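You operate a simulated robot arm through the tools that you are given. There is no shell and no other tool.

You run a simulated robot arm. Do the job below in one go: nothing can be reset, and whatever is moved stays where it is left.

Task
Swap the strainer for the stopper and run warm water up to the small bowl's line.
Fine: strainer in the white dish, tap off, heat knob on cold again.

Only the result counts: the job must be done as asked and must still hold three seconds after the hand-in. Knocking over, shifting, dropping, spilling or breaking anything else fails it. A push-on lid holds only when it is set on centred and level and pressed home; a screw cap is set on level and turned clockwise until tight.

Robot
A 7-joint arm with a two-finger parallel gripper, fixed in place. Base frame: the origin is on the floor under the middle of its stand, x ahead of it, y to its left, z up. Units: m, degrees, N and s.
It reaches about 1.479 m from its shoulder. Its first joint turns from -166.0 to 166.0 degrees. Payload 4.4 kg.
The tool frame sits at the grasp point between the pads (the TCP): z along the fingers, y along the line on which they close. The tips reach 0.023 m beyond it. The gripper opens to 0.094 m. The fingers are 0.038 m wide and 0.01 m thick; the gripper's body (0.054 by 0.096 m) begins 0.039 m behind the TCP.
Orientation is that of the tool frame in the base frame, as a unit quaternion [w, x, y, z]. With the fingers straight down and closing along the base's y, the tool's x points along the base's -x, its y along +y and its z along -z.

Tools
- The arm moves only by the tool send_rows. Its argument "moves" is a list of rows, each a list of 7 numbers: the turn, a rotation vector about the tool's x, y, z in degrees, then the shift along the tool's x, y, z in m, then the gripper command, from -1 (shut) to 1 (fully open), values between in proportion. In form: [[ax, ay, az, dx, dy, dz, fingers], ...]. A call has 1 to 20 rows; each row is the pose to reach, as a shift and turn from the pose commanded when the call began, along the tool's axes at that moment. Rows are played at 5 a second. More than 0.05 m and 8.6 degrees between two rows, or a gripper value outside its range, and nothing of the call is played. A pose out of reach is approached as far as the arm can. The call stops where the force on the tool passes 90 N (or 10 N more than at its start, if that is more) or the arm is blocked; 0.2 s more then pass. Each finger travels about 0.072 m/s and halts on what it meets, pressing with about 42 N; the grip force reading is that of the motor and also rises with nothing between the fingers. The clock runs only during rows and for 0.2 s after the last one: add rows that repeat a pose to give the fingers time. The reply holds the time, the measured pose of the TCP, the force on the tool along the base axes, the opening and the grip force, in the units named above and with some noise, with the torque about the TCP (base axes, N m) and any sound that the robot's microphone picked up.
- Cameras (640 x 400 px; columns grow to the right, rows downward): "scene" is fixed at [0.4001, 0.6508, 1.6014]; the picture's right is [-0.89, -0.45, 0.00], its down [-0.34, 0.68, -0.65] and it looks along [0.29, -0.58, -0.76] (base axes); focal length 336 px, centre (320, 200). "wrist" rides on the gripper at [0.086, 0.016, -0.074] in the tool frame; the picture's right is [-0.18, 0.98, 0.00], its down [-0.58, -0.11, -0.81] and it looks along [-0.79, -0.15, 0.59] (tool axes); focal length 243 px, centre (320, 200). There is no depth. A picture from a camera that has moved, and an enlarged one, comes with that camera's place and axes in the base frame and with its lens.
- grab_frame(camera): a new picture of that camera. The clock stands still meanwhile.
- enlarge(camera, box): a new picture of the part [left, top, right, bottom] of that camera's present view, enlarged. The clock stands still meanwhile.
- close_job(): hands the job in; it is judged then, once.

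Nothing tells you positions but the pictures and the camera data. Unless the task says otherwise, let go and move clear before handing in.

The tools are called after ">>>" by a JSON object that holds its "method" and its "body". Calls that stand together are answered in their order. send_rows: Moves the arm, as the interface text tells. Its arguments: {"type":"object","properties":{"moves":{"type":"array","items":{"type":"array","items":{"type":"number"}}}},"required":["moves"]} The other tools are called the same way: grab_frame (camera) takes a picture; enlarge (camera, box) takes an enlarged picture of a part of a camera's view; close_job () hands the job in.

At the start:

```text
t: 0.0
tool_pos: [0.7646, 0.2546, 1.2407]
orientation: [-0.001, 0.0, 1.0, 0.0]
ft_force: [-0.1, 0.6, 0.4]
moment: [0.01, -0.02, -0.03]
finger_gap: 0.094
finger_force: 0.2
```

scene: 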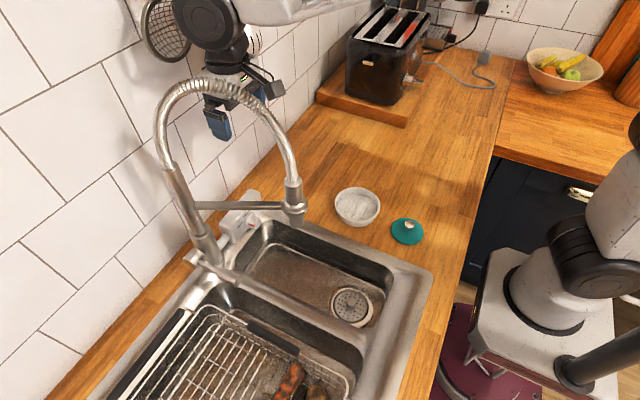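
wrist: 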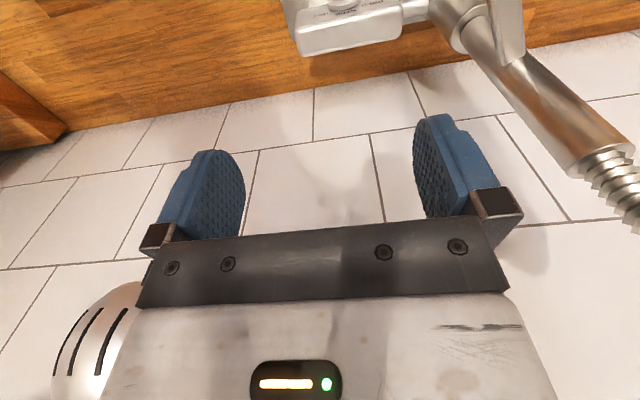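

I see a double sink with a spring tap, a strainer in the drain of the right-hand basin, a white dish and a teal stopper on the counter. I'll look more closely before moving anything.

>>> {"method": "enlarge", "body": {"camera": "scene", "box": [220, 180, 440, 340]}}

>>> {"method": "enlarge", "body": {"camera": "scene", "box": [140, 60, 340, 280]}}

>>> {"method": "enlarge", "body": {"camera": "scene", "box": [170, 180, 290, 300]}}

>>> {"method": "enlarge", "body": {"camera": "wrist", "box": [280, 0, 640, 200]}}

>>> {"method": "enlarge", "body": {"camera": "scene", "box": [320, 170, 440, 260]}}

```text
2.50 times, centred on (330, 260) of scene
camera zoom: at [0.4001, 0.6508, 1.6014], right [-0.89, -0.45, 0.0], down [-0.34, 0.68, -0.65], along [0.29, -0.58, -0.76], focal length 840 px, centre (295, 50)
```

zoom: 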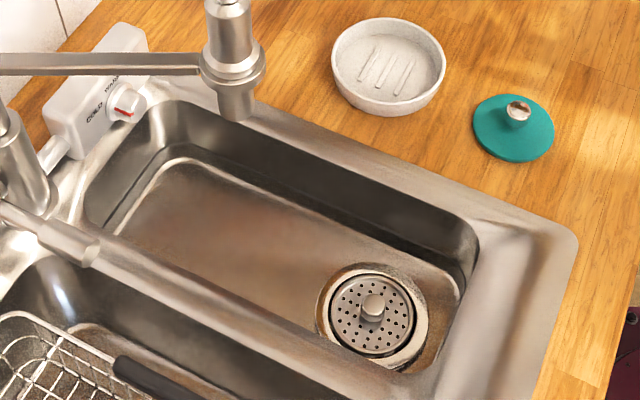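

```text
1.82 times, centred on (240, 170) of scene
camera zoom: at [0.4001, 0.6508, 1.6014], right [-0.89, -0.45, 0.0], down [-0.34, 0.68, -0.65], along [0.29, -0.58, -0.76], focal length 611 px, centre (466, 254)
```

zoom: 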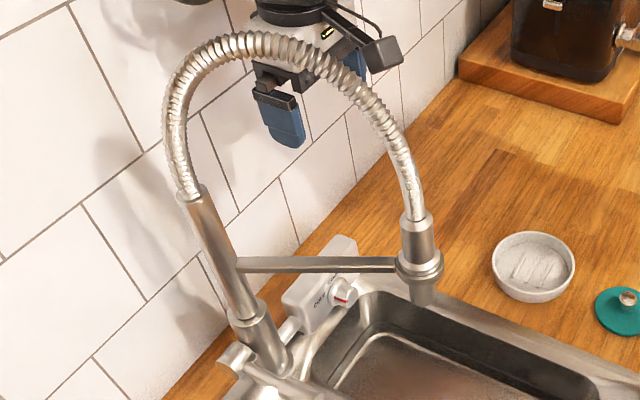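

```text
3.33 times, centred on (230, 240) of scene
camera zoom: at [0.4001, 0.6508, 1.6014], right [-0.89, -0.45, 0.0], down [-0.34, 0.68, -0.65], along [0.29, -0.58, -0.76], focal length 1120 px, centre (620, 67)
```

zoom: 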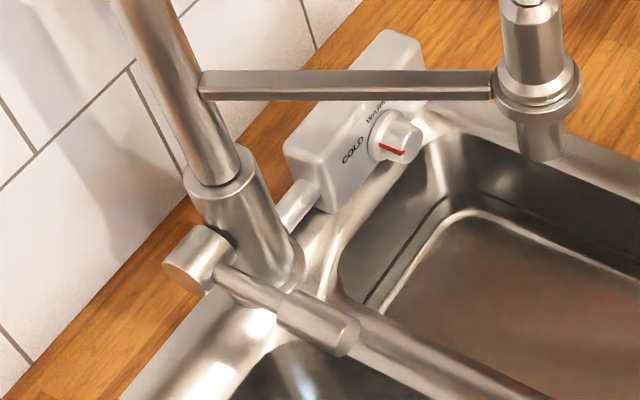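

```text
1.78 times, centred on (460, 100) of wrist
camera zoom: at [0.6783, 0.2705, 1.314], right [0.18, 0.98, 0.0], down [0.58, -0.11, 0.81], along [0.79, -0.15, -0.59], focal length 431 px, centre (71, 378)
```

zoom: 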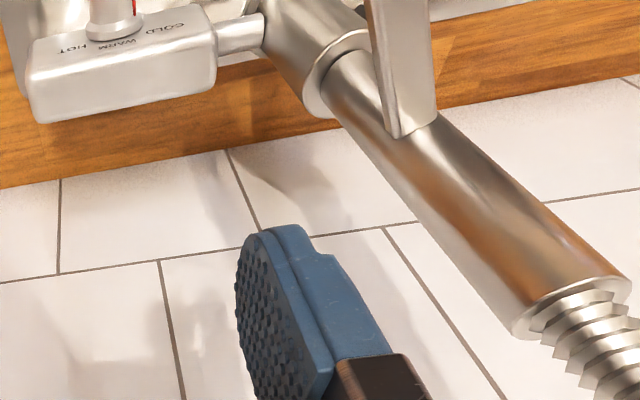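

```text
4.44 times, centred on (380, 215) of scene
camera zoom: at [0.4001, 0.6508, 1.6014], right [-0.89, -0.45, 0.0], down [-0.34, 0.68, -0.65], along [0.29, -0.58, -0.76], focal length 1493 px, centre (53, 133)
```

zoom: 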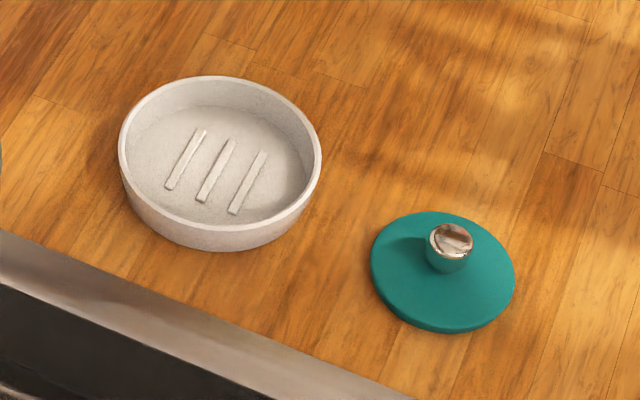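

The counter top looks to be at z≈0.9, the sink's right-hand basin is around x 0.45–0.75, y≈0.25, and the tap column is near (0.83, 0.40) with its neck arching to about z 1.34. The gripper sits beside the tap, so I'll move away from the neck first and pull back for a better look.

>>> {"method": "send_rows", "body": {"moves": [[0, 0, 0, 0, -0.04, -0.03, 1], [0, 0, 0, 0, -0.08, -0.06, 1], [0, 0, 0, 0.03, -0.11, -0.09, 1], [0, 0, 0, 0.07, -0.12, -0.11, 1], [0, 0, 0, 0.11, -0.12, -0.13, 1], [0, 0, 0, 0.155, -0.12, -0.14, 1], [0, 0, 0, 0.2, -0.12, -0.14, 1], [0, 0, 0, 0.245, -0.12, -0.14, 1], [0, 0, 0, 0.29, -0.12, -0.14, 1], [0, 0, 0, 0.335, -0.12, -0.14, 1], [0, 0, 0, 0.38, -0.11, -0.14, 1], [0, 0, 0, 0.42, -0.1, -0.14, 1]]}}

>>> {"method": "grab_frame", "body": {"camera": "wrist"}}

>>> {"method": "grab_frame", "body": {"camera": "scene"}}

```text
refused: row 3 steps farther than a row can; nothing moved
```

```text
taken
camera wrist: at [0.6783, 0.2705, 1.314], right [0.18, 0.98, 0.0], down [0.58, -0.11, 0.81], along [0.79, -0.15, -0.59], focal length 243 px, centre (320, 200)
```

wrist: 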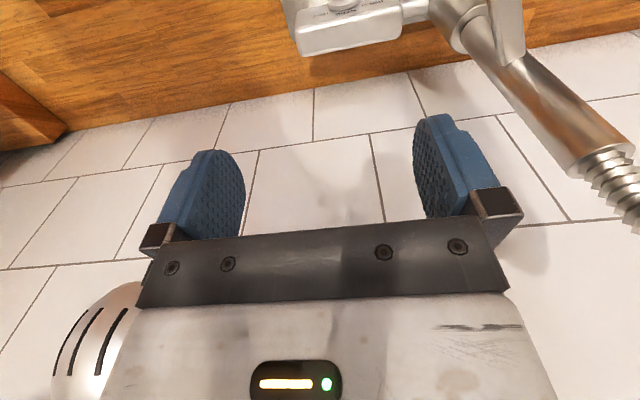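

```text
taken
```

scene: 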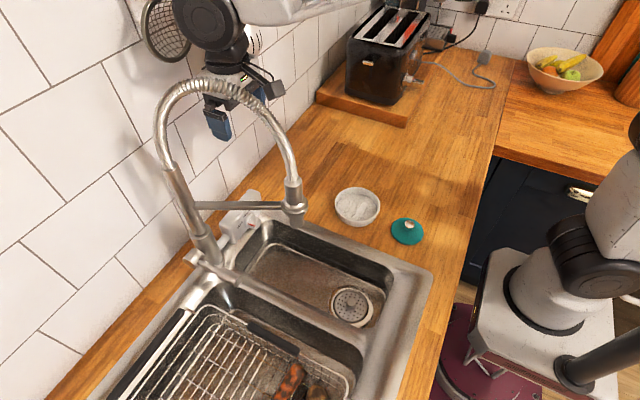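

The call was refused because one row stepped just over 0.05 m; nothing moved. I'll resend the same retreat with shorter steps, moving away from the tap neck first.

>>> {"method": "send_rows", "body": {"moves": [[0, 0, 0, 0, -0.04, -0.02, 1], [0, 0, 0, 0, -0.08, -0.04, 1], [0, 0, 0, 0.02, -0.11, -0.06, 1], [0, 0, 0, 0.05, -0.12, -0.09, 1], [0, 0, 0, 0.09, -0.12, -0.11, 1], [0, 0, 0, 0.13, -0.12, -0.13, 1], [0, 0, 0, 0.17, -0.12, -0.14, 1], [0, 0, 0, 0.21, -0.12, -0.14, 1], [0, 0, 0, 0.25, -0.12, -0.14, 1], [0, 0, 0, 0.29, -0.12, -0.14, 1], [0, 0, 0, 0.33, -0.12, -0.14, 1], [0, 0, 0, 0.37, -0.11, -0.14, 1], [0, 0, 0, 0.41, -0.1, -0.14, 1]]}}

>>> {"method": "grab_frame", "body": {"camera": "wrist"}}

>>> {"method": "grab_frame", "body": {"camera": "scene"}}

```text
t: 2.8
tool_pos: [0.3555, 0.1542, 1.381]
orientation: [0.0, 0.001, 1.0, 0.0]
ft_force: [0.0, 0.4, -0.6]
moment: [-0.01, 0.02, -0.02]
finger_gap: 0.0938
finger_force: 0.1
```

```text
taken
camera wrist: at [0.2685, 0.1703, 1.4538], right [0.18, 0.98, 0.0], down [0.58, -0.11, 0.81], along [0.79, -0.15, -0.59], focal length 243 px, centre (320, 200)
```

wrist: 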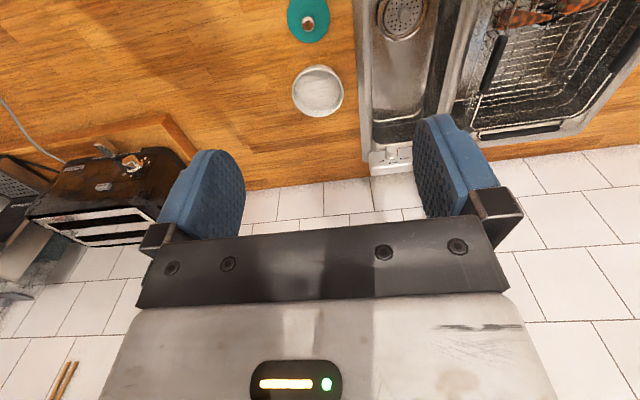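

```text
taken
```

scene: 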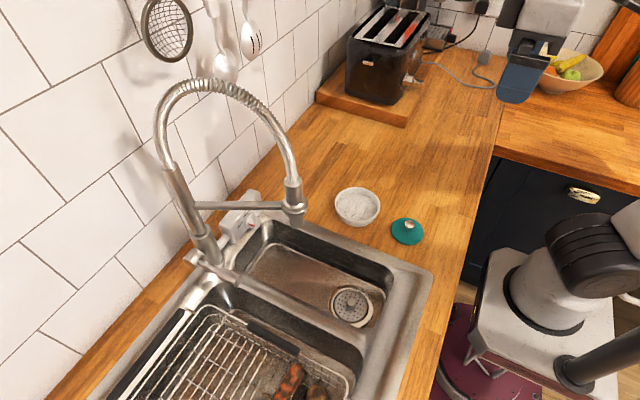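

From here both cameras agree on the stopper's knob at about (0.42, 0.12, 0.94). I'll zoom in on the basin, the knob box and the drain.

>>> {"method": "enlarge", "body": {"camera": "wrist", "box": [270, 0, 470, 180]}}

>>> {"method": "enlarge", "body": {"camera": "scene", "box": [300, 260, 400, 340]}}

>>> {"method": "enlarge", "body": {"camera": "scene", "box": [180, 220, 280, 310]}}

>>> {"method": "enlarge", "body": {"camera": "scene", "box": [220, 210, 400, 330]}}

```text
2.22 times, centred on (370, 90) of wrist
camera zoom: at [0.2685, 0.1703, 1.4538], right [0.18, 0.98, 0.0], down [0.58, -0.11, 0.81], along [0.79, -0.15, -0.59], focal length 539 px, centre (209, 444)
```

zoom: 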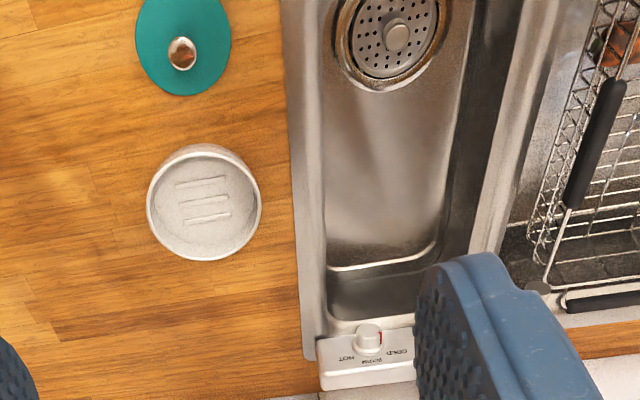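

```text
5.00 times, centred on (350, 300) of scene
camera zoom: at [0.4001, 0.6508, 1.6014], right [-0.89, -0.45, 0.0], down [-0.34, 0.68, -0.65], along [0.29, -0.58, -0.76], focal length 1680 px, centre (170, -300)
```

zoom: 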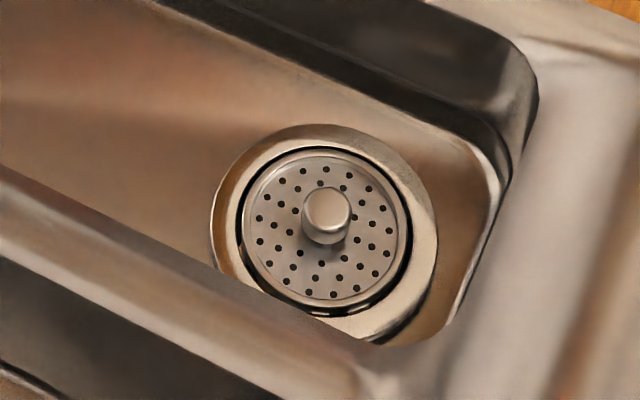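

```text
4.44 times, centred on (230, 265) of scene
camera zoom: at [0.4001, 0.6508, 1.6014], right [-0.89, -0.45, 0.0], down [-0.34, 0.68, -0.65], along [0.29, -0.58, -0.76], focal length 1493 px, centre (720, -89)
```

zoom: 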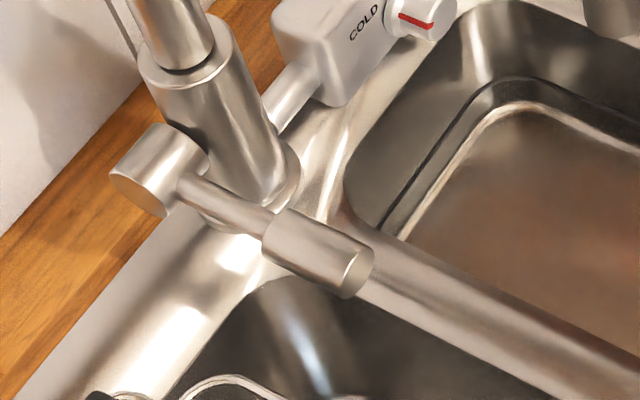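

```text
3.33 times, centred on (310, 270) of scene
camera zoom: at [0.4001, 0.6508, 1.6014], right [-0.89, -0.45, 0.0], down [-0.34, 0.68, -0.65], along [0.29, -0.58, -0.76], focal length 1120 px, centre (353, -33)
```

zoom: 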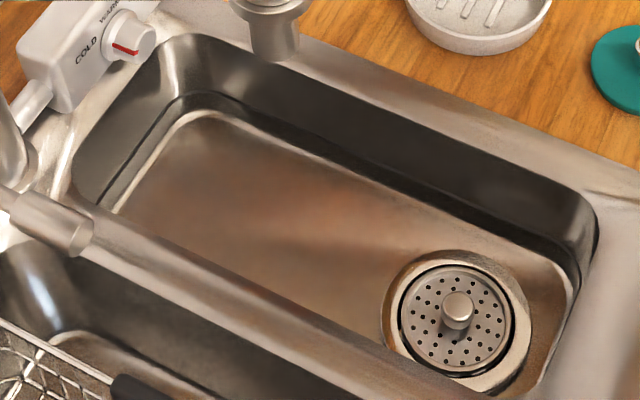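

I now place the strainer's knob at about (0.484, 0.313, 0.824), the dish centre at about (0.562, 0.111), the stopper knob at about (0.423, 0.117), and the nozzle around (0.63, 0.31, 1.1). Next I'll bring the wrist camera down on the counter side, clear of the nozzle, to see the heat knob, the lever and the fill line.

>>> {"method": "send_rows", "body": {"moves": [[0, 0, -4, -0.025, 0.0, 0.03, 1], [0, 0, -9, -0.05, 0.0, 0.06, 1], [0, 0, -14, -0.075, 0.0, 0.09, 1], [0, 0, -19, -0.1, 0.0, 0.12, 1], [0, 0, -24, -0.125, 0.0, 0.15, 1], [0, 0, -29, -0.15, 0.0, 0.18, 1], [0, 0, -34, -0.175, 0.0, 0.21, 1], [0, 0, -39, -0.2, 0.0, 0.24, 1], [0, 0, -39, -0.22, 0.0, 0.265, 1]]}}

>>> {"method": "grab_frame", "body": {"camera": "wrist"}}

>>> {"method": "grab_frame", "body": {"camera": "scene"}}

```text
t: 4.8
tool_pos: [0.574, 0.156, 1.1156]
orientation: [0.001, -0.334, 0.943, 0.0]
ft_force: [0.2, 0.2, 0.2]
moment: [0.01, 0.0, 0.01]
finger_gap: 0.0941
finger_force: 0.1
```

```text
taken
camera wrist: at [0.4972, 0.1126, 1.1897], right [-0.48, 0.88, 0.0], down [0.52, 0.28, 0.81], along [0.71, 0.38, -0.59], focal length 243 px, centre (320, 200)
```

wrist: 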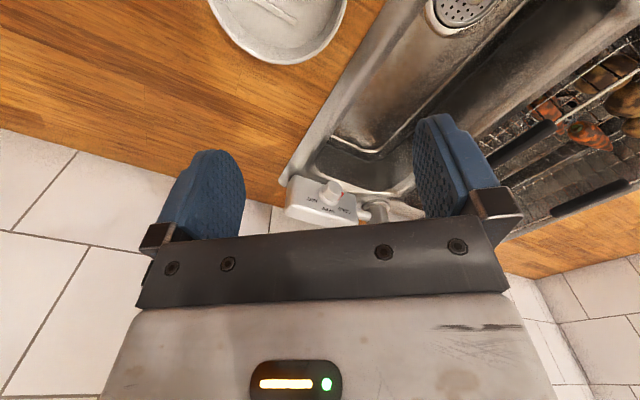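

```text
taken
```

scene: 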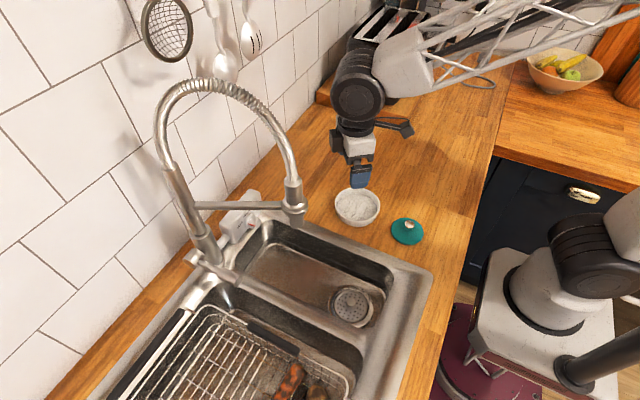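

>>> {"method": "enlarge", "body": {"camera": "wrist", "box": [270, 160, 430, 250]}}

>>> {"method": "enlarge", "body": {"camera": "wrist", "box": [280, 0, 520, 220]}}

```text
4.00 times, centred on (350, 205) of wrist
camera zoom: at [0.4972, 0.1126, 1.1897], right [-0.48, 0.88, 0.0], down [0.52, 0.28, 0.81], along [0.71, 0.38, -0.59], focal length 970 px, centre (200, 180)
```

zoom: 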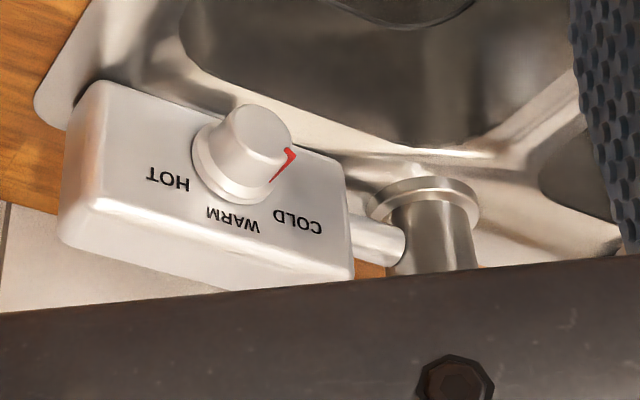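

```text
1.82 times, centred on (400, 110) of wrist
camera zoom: at [0.4972, 0.1126, 1.1897], right [-0.48, 0.88, 0.0], down [0.52, 0.28, 0.81], along [0.71, 0.38, -0.59], focal length 441 px, centre (174, 364)
```

zoom: 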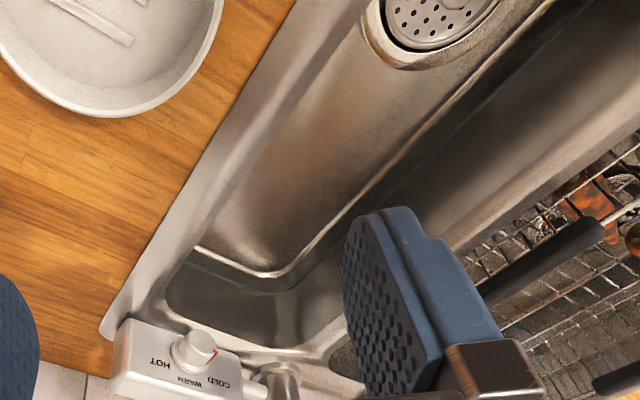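

The heat knob sits on the sloping face of the box: COLD is on the +y side, WARM at the top, HOT on the −y side, and the red mark is on COLD. I'll zoom in harder from both cameras to fix the knob's axis.

>>> {"method": "enlarge", "body": {"camera": "scene", "box": [210, 185, 270, 250]}}

>>> {"method": "enlarge", "body": {"camera": "wrist", "box": [300, 170, 364, 234]}}

>>> {"method": "enlarge", "body": {"camera": "scene", "box": [270, 170, 330, 240]}}

>>> {"method": "enlarge", "body": {"camera": "scene", "box": [180, 230, 250, 300]}}

```text
6.15 times, centred on (240, 218) of scene
camera zoom: at [0.4001, 0.6508, 1.6014], right [-0.89, -0.45, 0.0], down [-0.34, 0.68, -0.65], along [0.29, -0.58, -0.76], focal length 2068 px, centre (812, 92)
```

zoom: 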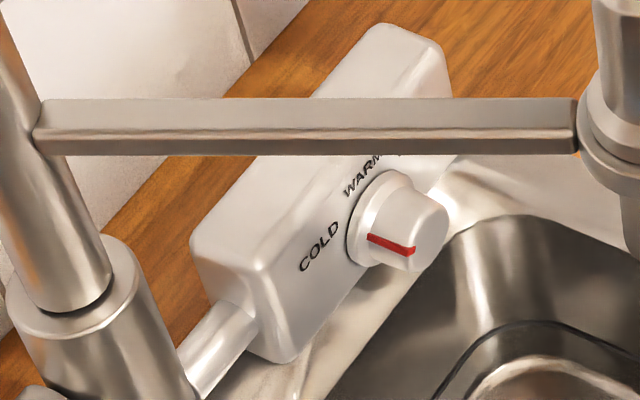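

```text
6.25 times, centred on (332, 202) of wrist
camera zoom: at [0.4972, 0.1126, 1.1897], right [-0.48, 0.88, 0.0], down [0.52, 0.28, 0.81], along [0.71, 0.38, -0.59], focal length 1516 px, centre (245, 188)
```

zoom: 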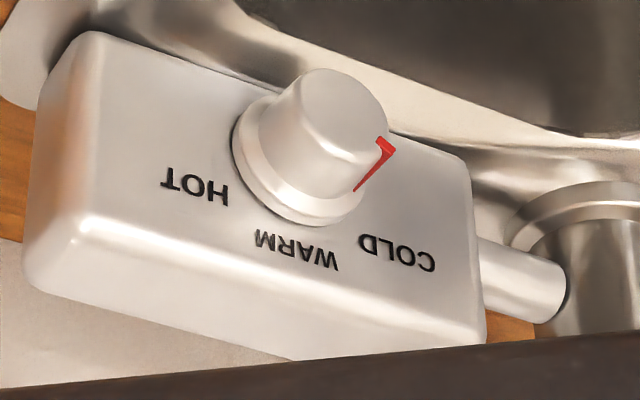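

```text
5.71 times, centred on (300, 205) of scene
camera zoom: at [0.4001, 0.6508, 1.6014], right [-0.89, -0.45, 0.0], down [-0.34, 0.68, -0.65], along [0.29, -0.58, -0.76], focal length 1920 px, centre (434, 171)
```

zoom: 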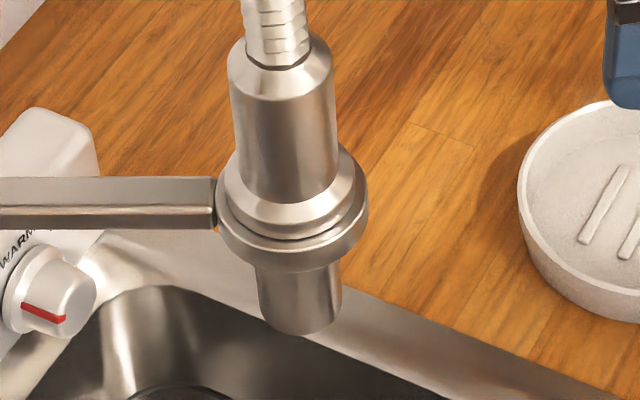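

```text
5.71 times, centred on (215, 265) of scene
camera zoom: at [0.4001, 0.6508, 1.6014], right [-0.89, -0.45, 0.0], down [-0.34, 0.68, -0.65], along [0.29, -0.58, -0.76], focal length 1920 px, centre (920, -171)
```

zoom: 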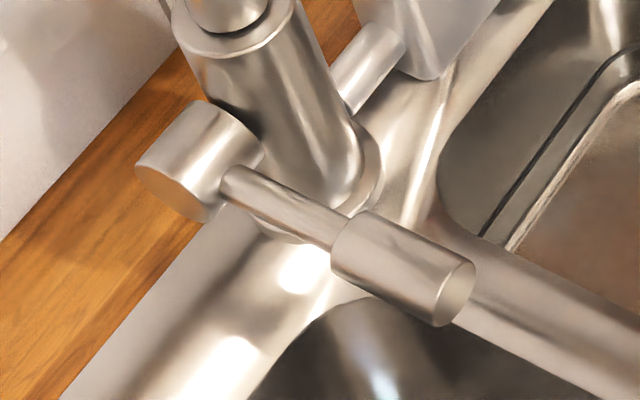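

The knob's axis is horizontal along −x, with the cap centre at about (0.757, 0.282, 0.942) on a vertical face at x≈0.785. COLD→WARM is roughly a 65° clockwise turn as seen from the robot. Before going into the basin I want to know how big the camera bracket on the gripper is.

>>> {"method": "enlarge", "body": {"camera": "scene", "box": [310, 50, 430, 230]}}

>>> {"method": "enlarge", "body": {"camera": "wrist", "box": [400, 0, 520, 60]}}

```text
2.22 times, centred on (370, 140) of scene
camera zoom: at [0.4001, 0.6508, 1.6014], right [-0.89, -0.45, 0.0], down [-0.34, 0.68, -0.65], along [0.29, -0.58, -0.76], focal length 747 px, centre (209, 333)
```

zoom: 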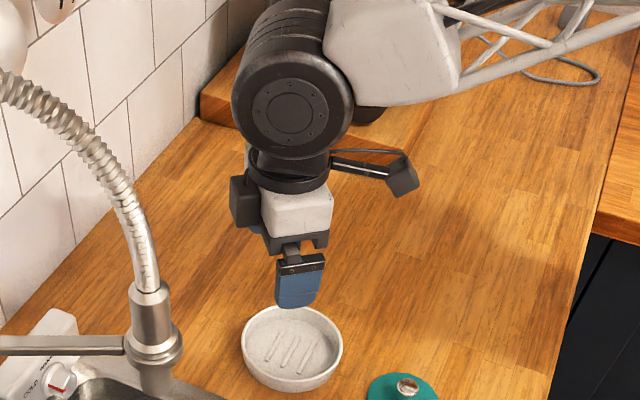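

```text
5.33 times, centred on (460, 30) of wrist
camera zoom: at [0.4972, 0.1126, 1.1897], right [-0.48, 0.88, 0.0], down [0.52, 0.28, 0.81], along [0.71, 0.38, -0.59], focal length 1294 px, centre (-427, 1107)
```

zoom: 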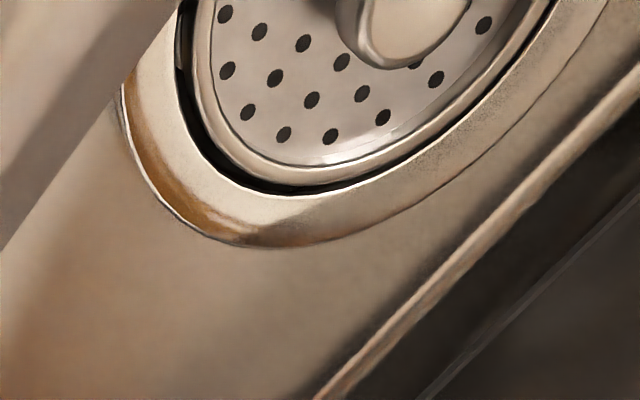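

The camera bracket hangs far enough out that it could touch the sink rim, so I'll turn the gripper so it sits on the counter side and later tilt it clear. First I go back toward the robot, then over the drain at a safe height, while yawing.

>>> {"method": "send_rows", "body": {"moves": [[0, 0, -7, 0.026, 0.021, -0.01, 1], [0, 0, -14, 0.052, 0.042, -0.02, 1], [0, 0, -21, 0.0777, 0.0629, -0.02, 1], [0, 0, -28, 0.055, 0.088, -0.01, 1], [0, 0, -36, 0.033, 0.111, 0.0, 1], [0, 0, -44, 0.012, 0.134, 0.015, 1], [0, 0, -52, -0.009, 0.157, 0.03, 1], [0, 0, -61, -0.0292, 0.179, 0.05, 1], [0, 0, -61, -0.0292, 0.179, 0.05, 1]]}}

>>> {"method": "grab_frame", "body": {"camera": "wrist"}}

>>> {"method": "grab_frame", "body": {"camera": "scene"}}

```text
refused: row 8 steps farther than a row can; nothing moved
```

```text
taken
camera wrist: at [0.4972, 0.1126, 1.1897], right [-0.48, 0.88, 0.0], down [0.52, 0.28, 0.81], along [0.71, 0.38, -0.59], focal length 243 px, centre (320, 200)
```

wrist: 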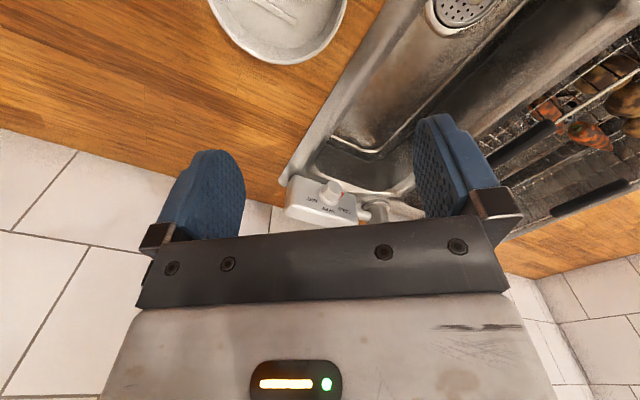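

```text
taken
```

scene: 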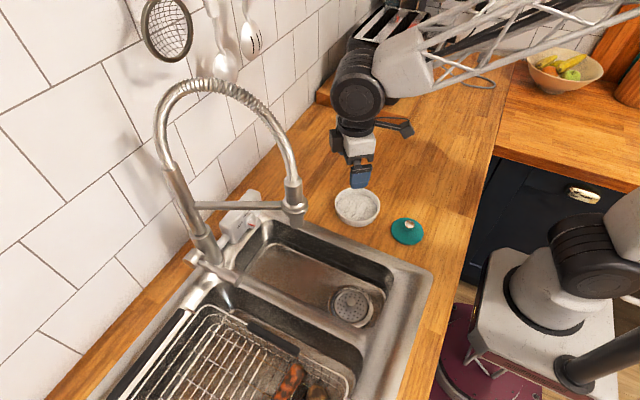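

The last row turned 9° in one step, over the limit, so nothing moved. Same path again with turns of at most 8° a row.

>>> {"method": "send_rows", "body": {"moves": [[0, 0, -6, 0.026, 0.021, -0.01, 1], [0, 0, -12, 0.052, 0.042, -0.02, 1], [0, 0, -18, 0.0777, 0.0629, -0.02, 1], [0, 0, -25, 0.059, 0.083, -0.01, 1], [0, 0, -32, 0.04, 0.103, 0.0, 1], [0, 0, -39, 0.021, 0.123, 0.012, 1], [0, 0, -46, 0.003, 0.143, 0.025, 1], [0, 0, -53, -0.014, 0.162, 0.038, 1], [0, 0, -61, -0.0292, 0.179, 0.05, 1], [0, 0, -61, -0.0292, 0.179, 0.05, 1]]}}

>>> {"method": "grab_frame", "body": {"camera": "wrist"}}

>>> {"method": "grab_frame", "body": {"camera": "scene"}}

```text
t: 7.0
tool_pos: [0.4852, 0.3135, 1.0653]
orientation: [0.0, 0.767, -0.642, 0.0]
ft_force: [1.0, 0.0, 0.6]
moment: [0.0, 0.02, -0.02]
finger_gap: 0.0939
finger_force: 0.1
```

```text
taken
camera wrist: at [0.4835, 0.224, 1.139], right [-1.0, 0.01, 0.0], down [0.01, 0.59, 0.81], along [0.01, 0.81, -0.59], focal length 243 px, centre (320, 200)
```

wrist: 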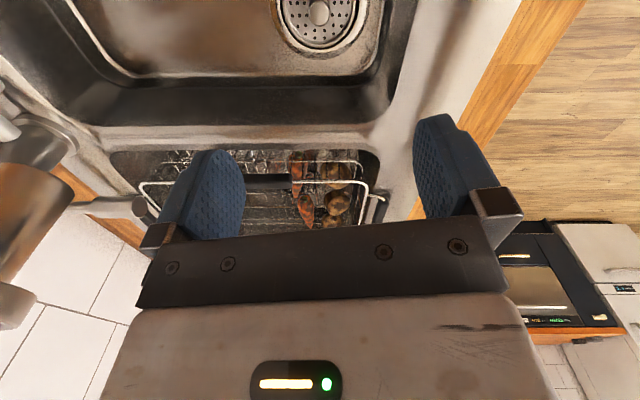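

```text
taken
```

scene: 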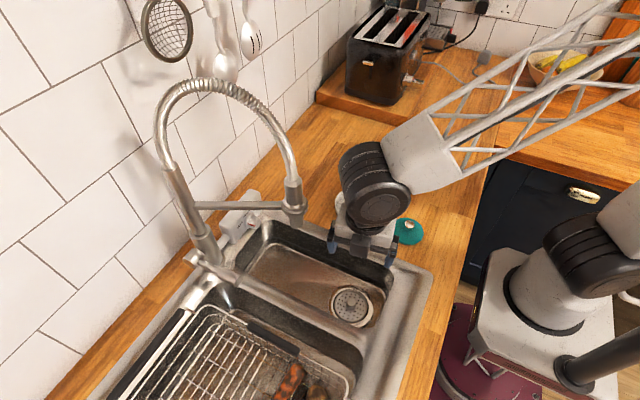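

The strainer's knob shows right under the tool axis, as computed. I'll zoom in to fine-tune and to look for the fill line on the basin wall.

>>> {"method": "enlarge", "body": {"camera": "wrist", "box": [260, 0, 380, 60]}}

>>> {"method": "enlarge", "body": {"camera": "wrist", "box": [20, 0, 420, 160]}}

>>> {"method": "enlarge", "body": {"camera": "wrist", "box": [0, 60, 180, 340]}}

```text
5.33 times, centred on (320, 30) of wrist
camera zoom: at [0.4835, 0.224, 1.139], right [-1.0, 0.01, 0.0], down [0.01, 0.59, 0.81], along [0.01, 0.81, -0.59], focal length 1294 px, centre (320, 1107)
```

zoom: 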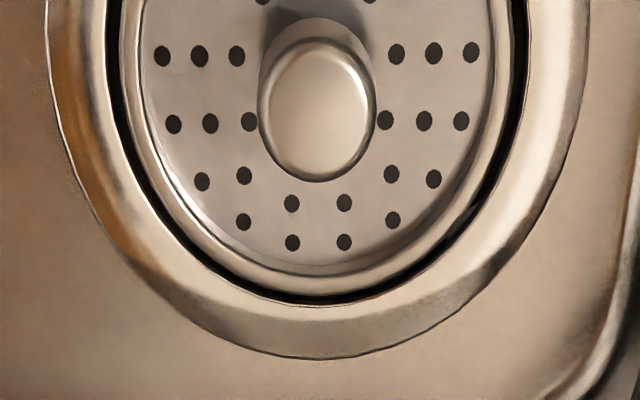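

```text
1.60 times, centred on (220, 80) of wrist
camera zoom: at [0.4835, 0.224, 1.139], right [-1.0, 0.01, 0.0], down [0.01, 0.59, 0.81], along [0.01, 0.81, -0.59], focal length 388 px, centre (480, 392)
```

zoom: 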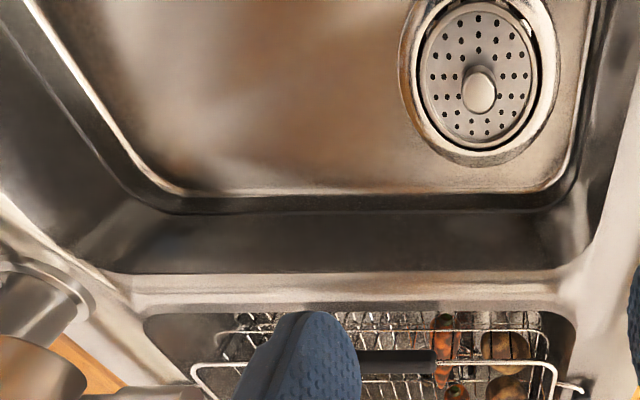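

```text
1.43 times, centred on (90, 200) of wrist
camera zoom: at [0.4835, 0.224, 1.139], right [-1.0, 0.01, 0.0], down [0.01, 0.59, 0.81], along [0.01, 0.81, -0.59], focal length 347 px, centre (649, 200)
```

zoom: 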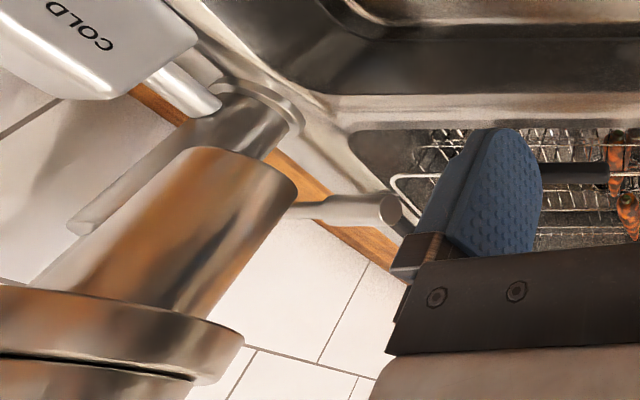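

>>> {"method": "enlarge", "body": {"camera": "wrist", "box": [90, 60, 250, 140]}}

>>> {"method": "enlarge", "body": {"camera": "wrist", "box": [250, 50, 420, 150]}}

>>> {"method": "enlarge", "body": {"camera": "wrist", "box": [30, 0, 190, 110]}}

>>> {"method": "enlarge", "body": {"camera": "scene", "box": [225, 215, 305, 275]}}

```text
4.00 times, centred on (170, 100) of wrist
camera zoom: at [0.4835, 0.224, 1.139], right [-1.0, 0.01, 0.0], down [0.01, 0.59, 0.81], along [0.01, 0.81, -0.59], focal length 970 px, centre (920, 600)
```

zoom: 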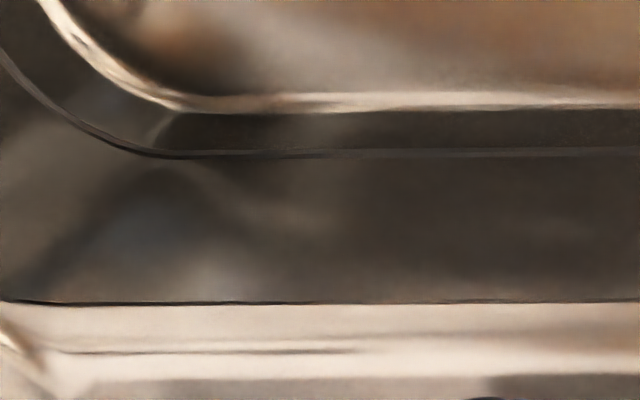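

```text
3.76 times, centred on (335, 100) of wrist
camera zoom: at [0.4835, 0.224, 1.139], right [-1.0, 0.01, 0.0], down [0.01, 0.59, 0.81], along [0.01, 0.81, -0.59], focal length 913 px, centre (264, 576)
```

zoom: 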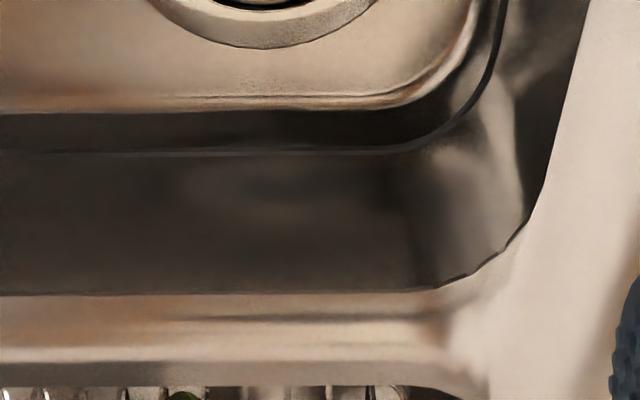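

```text
3.64 times, centred on (110, 55) of wrist
camera zoom: at [0.4835, 0.224, 1.139], right [-1.0, 0.01, 0.0], down [0.01, 0.59, 0.81], along [0.01, 0.81, -0.59], focal length 882 px, centre (1084, 727)
```

zoom: 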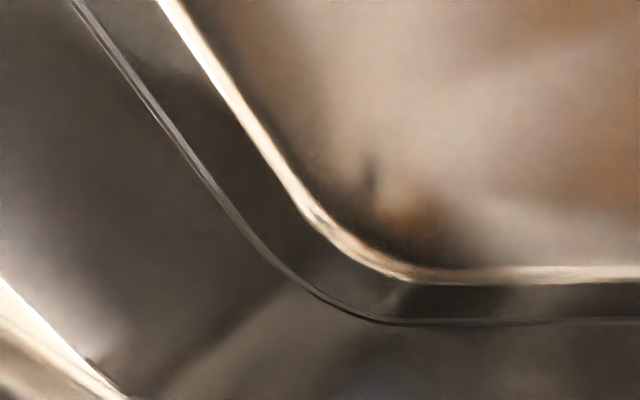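

```text
6.67 times, centred on (265, 245) of scene
camera zoom: at [0.4001, 0.6508, 1.6014], right [-0.89, -0.45, 0.0], down [-0.34, 0.68, -0.65], along [0.29, -0.58, -0.76], focal length 2240 px, centre (687, -100)
```

zoom: 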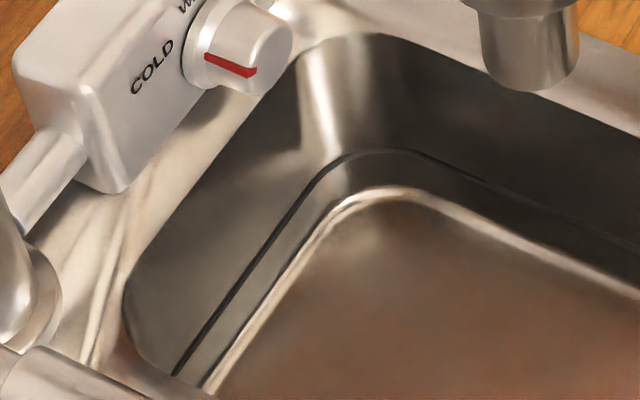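

The fill line is a dark groove around the basin wall at about z≈0.83, roughly 3 cm above the floor (≈0.80). The strainer knob lies at about (0.486, 0.315), nearly dead under the tool, so I'll narrow the fingers a little and tilt 20° to lift the camera bracket clear of the rim.

>>> {"method": "send_rows", "body": {"moves": [[0, 5, 0, 0, 0, 0, 0.6], [0, 10, 0, 0, 0, 0, 0.3], [0, 15, 0, 0, 0, 0, 0.15], [0, 20, 0, 0, 0, 0, 0.15], [0, 20, 0, 0, 0, 0, 0.15]]}}

>>> {"method": "grab_frame", "body": {"camera": "wrist"}}

>>> {"method": "grab_frame", "body": {"camera": "scene"}}

```text
t: 8.2
tool_pos: [0.4833, 0.3131, 1.0648]
orientation: [0.112, 0.754, -0.633, 0.132]
ft_force: [0.6, 0.0, 0.0]
moment: [0.01, -0.01, -0.03]
finger_gap: 0.054
finger_force: 0.1
```

```text
taken
camera wrist: at [0.4784, 0.254, 1.1642], right [-1.0, 0.0, -0.06], down [-0.04, 0.83, 0.56], along [0.05, 0.56, -0.83], focal length 243 px, centre (320, 200)
```

wrist: 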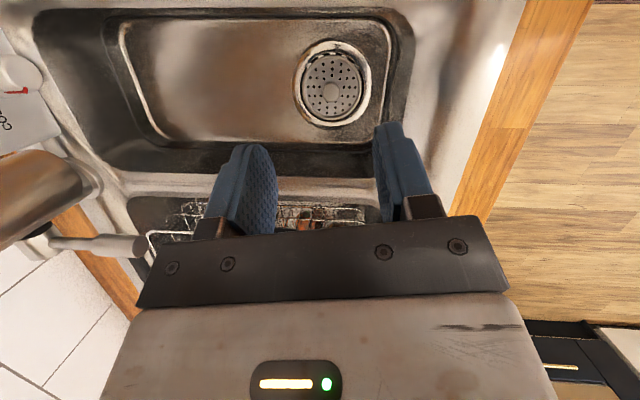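

```text
taken
```

scene: 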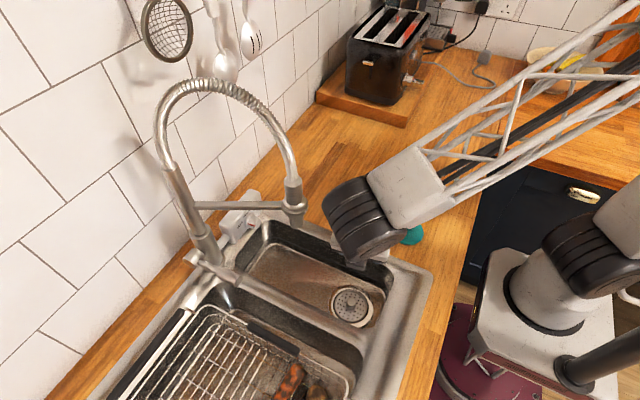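

>>> {"method": "enlarge", "body": {"camera": "wrist", "box": [270, 30, 400, 150]}}

>>> {"method": "enlarge", "body": {"camera": "scene", "box": [270, 150, 420, 330]}}

```text
3.33 times, centred on (335, 90) of wrist
camera zoom: at [0.4784, 0.254, 1.1642], right [-1.0, 0.0, -0.06], down [-0.04, 0.83, 0.56], along [0.05, 0.56, -0.83], focal length 809 px, centre (270, 567)
```

zoom: 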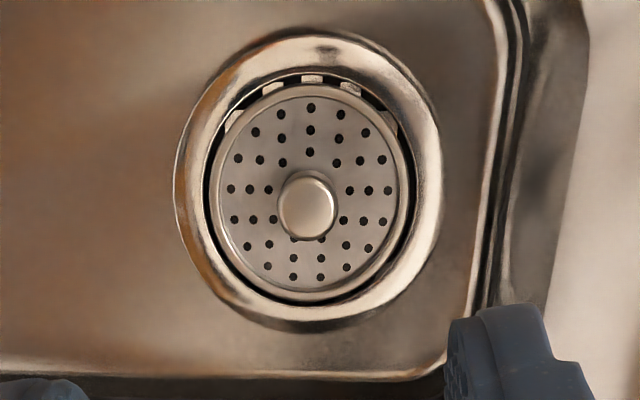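

```text
2.22 times, centred on (345, 240) of scene
camera zoom: at [0.4001, 0.6508, 1.6014], right [-0.89, -0.45, 0.0], down [-0.34, 0.68, -0.65], along [0.29, -0.58, -0.76], focal length 747 px, centre (264, 111)
```

zoom: 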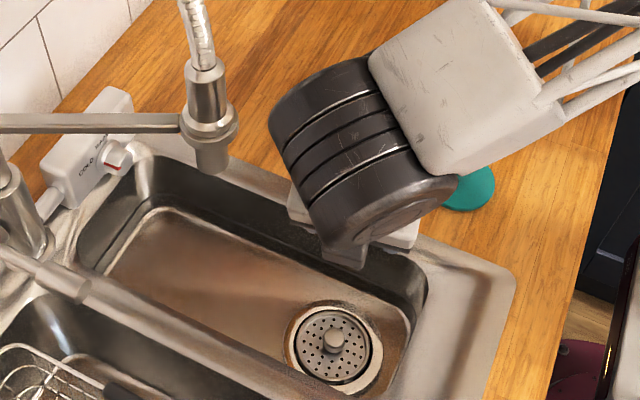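

The strainer knob is at about (0.485, 0.315, 0.824), 24 mm wide and about 20 mm tall. I'll descend straight down in the tilted pose, stopping at z≈0.87 to check.

>>> {"method": "send_rows", "body": {"moves": [[0, 0, 0, -0.015, -0.001, 0.037, 0.15], [0, 0, 0, -0.03, -0.002, 0.074, 0.15], [0, 0, 0, -0.044, -0.002, 0.111, 0.15], [0, 0, 0, -0.058, -0.002, 0.147, 0.15], [0, 0, 0, -0.0721, -0.002, 0.1813, 0.15], [0, 0, 0, -0.0721, -0.002, 0.1813, 0.15]]}}

>>> {"method": "grab_frame", "body": {"camera": "wrist"}}

>>> {"method": "grab_frame", "body": {"camera": "scene"}}

```text
t: 9.6
tool_pos: [0.486, 0.3182, 0.8694]
orientation: [0.112, 0.754, -0.634, 0.133]
ft_force: [0.5, -0.6, -0.4]
moment: [0.01, -0.01, 0.02]
finger_gap: 0.0541
finger_force: 0.1
```

```text
taken
camera wrist: at [0.4802, 0.2594, 0.9681], right [-1.0, 0.0, -0.06], down [-0.04, 0.83, 0.56], along [0.05, 0.56, -0.83], focal length 243 px, centre (320, 200)
```

wrist: 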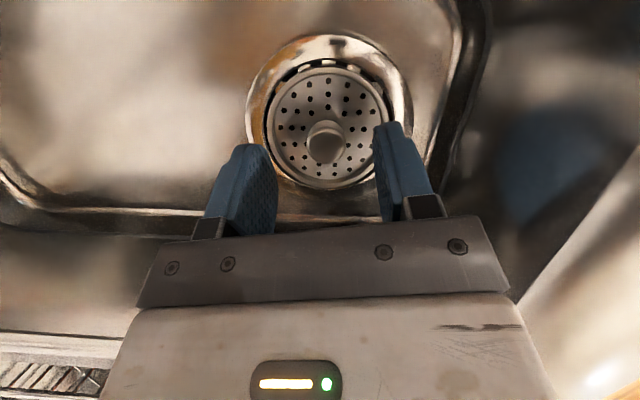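

```text
taken
```

scene: 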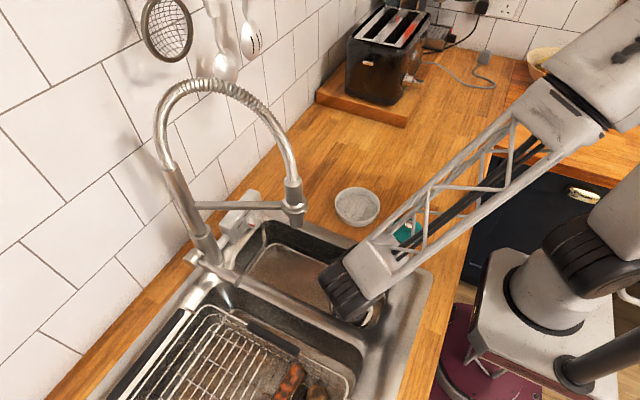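

Everything lines up as predicted and the bracket is clear of the rim. I'll go down the last 3 cm and check for contact before closing.

>>> {"method": "send_rows", "body": {"moves": [[0, 0, 0, -0.005, 0.0005, 0.012, 0.15], [0, 0, 0, -0.009, 0.0007, 0.021, 0.15], [0, 0, 0, -0.0115, 0.0007, 0.0275, 0.15], [0, 0, 0, -0.013, 0.0007, 0.031, 0.15], [0, 0, 0, -0.013, 0.0007, 0.031, 0.15]]}}

>>> {"method": "grab_frame", "body": {"camera": "wrist"}}

```text
t: 10.8
tool_pos: [0.4852, 0.3193, 0.8378]
orientation: [0.11, 0.754, -0.634, 0.133]
ft_force: [-9.5, -22.0, 52.5]
moment: [2.11, 0.7, 0.11]
finger_gap: 0.0536
finger_force: 0.0
```

```text
taken
camera wrist: at [0.4793, 0.2613, 0.9368], right [-1.0, 0.0, -0.07], down [-0.04, 0.83, 0.56], along [0.05, 0.56, -0.83], focal length 243 px, centre (320, 200)
```

wrist: 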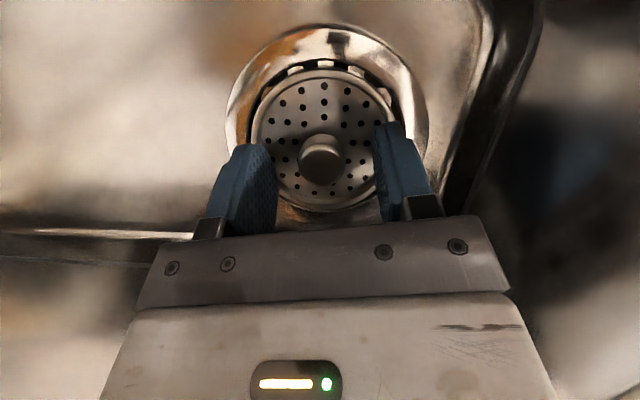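

The tool reports about 52 N of contact at z≈0.838, probably fingertips on the strainer plate and the gripper housing near the divider wall. I'll back up a few millimetres and shift slightly toward −y before closing.

>>> {"method": "send_rows", "body": {"moves": [[0, 0, 0, 0.0049, 0.0005, -0.0046, 0.15], [0, 0, 0, 0.0079, 0.0012, -0.002, 0.15], [0, 0, 0, 0.0079, 0.0012, -0.0014, 0.15]]}}

>>> {"method": "grab_frame", "body": {"camera": "wrist"}}

>>> {"method": "enlarge", "body": {"camera": "scene", "box": [290, 200, 430, 340]}}

```text
t: 11.6
tool_pos: [0.4851, 0.3123, 0.8404]
orientation: [0.111, 0.754, -0.633, 0.133]
ft_force: [-0.8, -0.1, 0.1]
moment: [0.03, 0.0, -0.01]
finger_gap: 0.0542
finger_force: 0.0
```

```text
taken
camera wrist: at [0.4785, 0.2542, 0.9387], right [-1.0, 0.0, -0.06], down [-0.04, 0.83, 0.56], along [0.05, 0.56, -0.83], focal length 243 px, centre (320, 200)
```

wrist: 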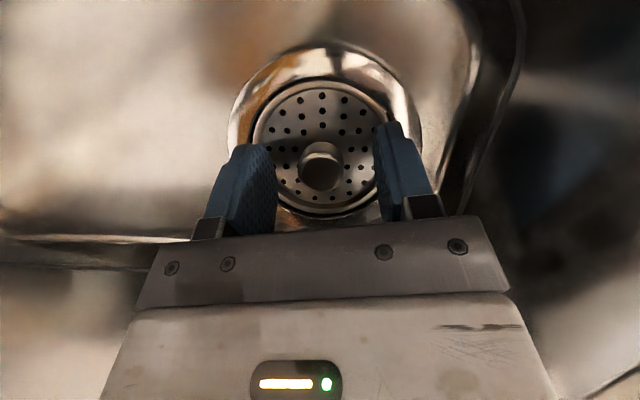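

```text
2.86 times, centred on (360, 270) of scene
camera zoom: at [0.4001, 0.6508, 1.6014], right [-0.89, -0.45, 0.0], down [-0.34, 0.68, -0.65], along [0.29, -0.58, -0.76], focal length 960 px, centre (206, 0)
```

zoom: 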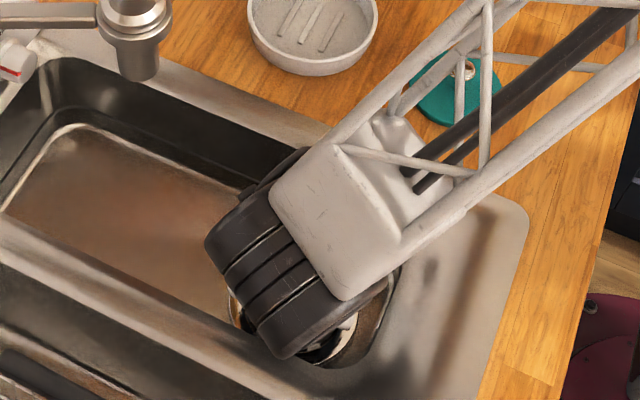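

Contact is gone and the knob sits between the pads. Closing now.

>>> {"method": "send_rows", "body": {"moves": [[0, 0, 0, 0, 0, 0, -0.3], [0, 0, 0, 0, 0, 0, -1], [0, 0, 0, 0, 0, 0, -1], [0, 0, 0, 0, 0, 0, -1]]}}

>>> {"method": "grab_frame", "body": {"camera": "wrist"}}

```text
t: 12.6
tool_pos: [0.4843, 0.3131, 0.8423]
orientation: [0.112, 0.754, -0.633, 0.133]
ft_force: [1.4, -0.1, -1.2]
moment: [-0.04, 0.01, 0.04]
finger_gap: 0.0221
finger_force: 41.6
```

```text
taken
camera wrist: at [0.4787, 0.2544, 0.9391], right [-1.0, 0.0, -0.06], down [-0.04, 0.83, 0.56], along [0.05, 0.56, -0.83], focal length 243 px, centre (320, 200)
```

wrist: 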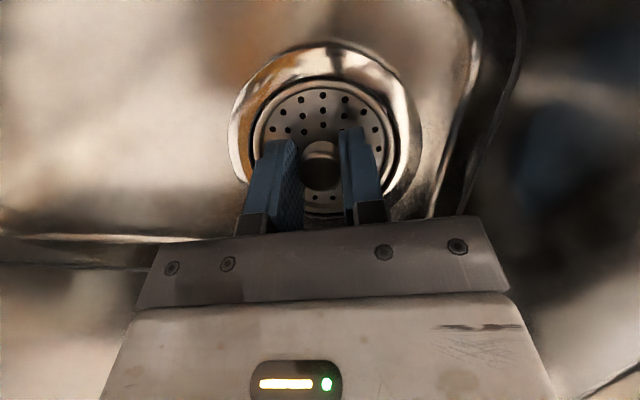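

The gap reads 22 mm with a firm grip, so the knob is held. Now lifting it straight up.

>>> {"method": "send_rows", "body": {"moves": [[0, 0, 0, 0.0017, 0, -0.0047, -1], [0, 0, 0, 0.0034, 0, -0.0094, -1], [0, 0, 0, 0.0068, 0, -0.0188, -1], [0, 0, 0, 0.0137, 0, -0.0376, -1], [0, 0, 0, 0.0239, 0, -0.0658, -1], [0, 0, 0, 0.0342, 0, -0.094, -1], [0, 0, 0, 0.0445, 0, -0.1222, -1], [0, 0, 0, 0.0547, 0, -0.1503, -1], [0, 0, 0, 0.0684, 0, -0.1879, -1], [0, 0, 0, 0.0684, 0, -0.1879, -1]]}}

>>> {"method": "grab_frame", "body": {"camera": "wrist"}}

>>> {"method": "grab_frame", "body": {"camera": "scene"}}

```text
t: 14.8
tool_pos: [0.4836, 0.3133, 1.0408]
orientation: [0.112, 0.754, -0.633, 0.133]
ft_force: [0.6, -0.7, -0.4]
moment: [-0.03, 0.02, -0.02]
finger_gap: 0.0223
finger_force: 42.0
```

```text
taken
camera wrist: at [0.4779, 0.2543, 1.1391], right [-1.0, 0.0, -0.06], down [-0.04, 0.83, 0.56], along [0.05, 0.56, -0.83], focal length 243 px, centre (320, 200)
```

wrist: 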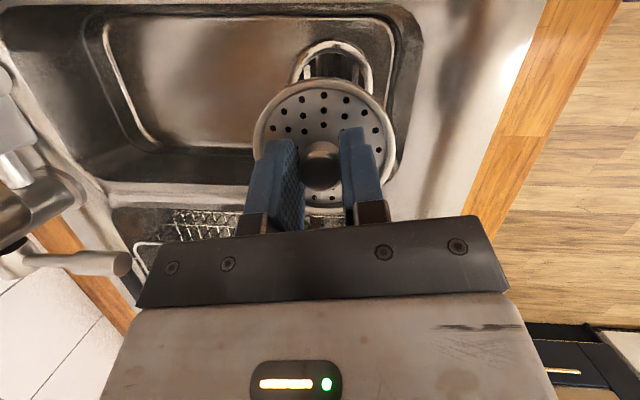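

```text
taken
```

scene: 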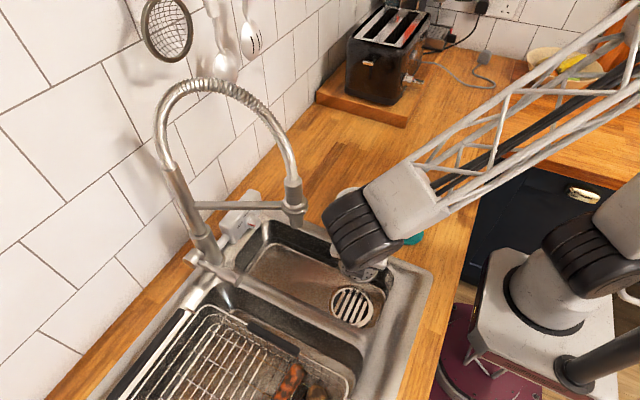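

The strainer is out and hanging level in the grip. I'll check what hangs beneath it and look at the open drain.

>>> {"method": "enlarge", "body": {"camera": "scene", "box": [310, 220, 400, 340]}}

>>> {"method": "enlarge", "body": {"camera": "wrist", "box": [230, 30, 420, 230]}}

```text
3.33 times, centred on (355, 280) of scene
camera zoom: at [0.4001, 0.6508, 1.6014], right [-0.89, -0.45, 0.0], down [-0.34, 0.68, -0.65], along [0.29, -0.58, -0.76], focal length 1120 px, centre (203, -67)
```

zoom: 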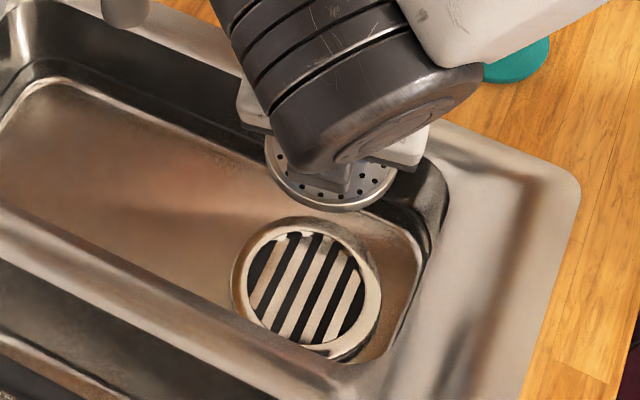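

```text
2.00 times, centred on (325, 130) of wrist
camera zoom: at [0.4779, 0.2543, 1.1391], right [-1.0, 0.0, -0.06], down [-0.04, 0.83, 0.56], along [0.05, 0.56, -0.83], focal length 485 px, centre (310, 340)
```

zoom: 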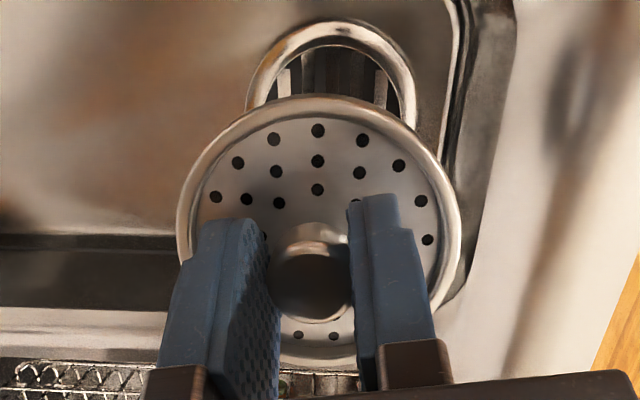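

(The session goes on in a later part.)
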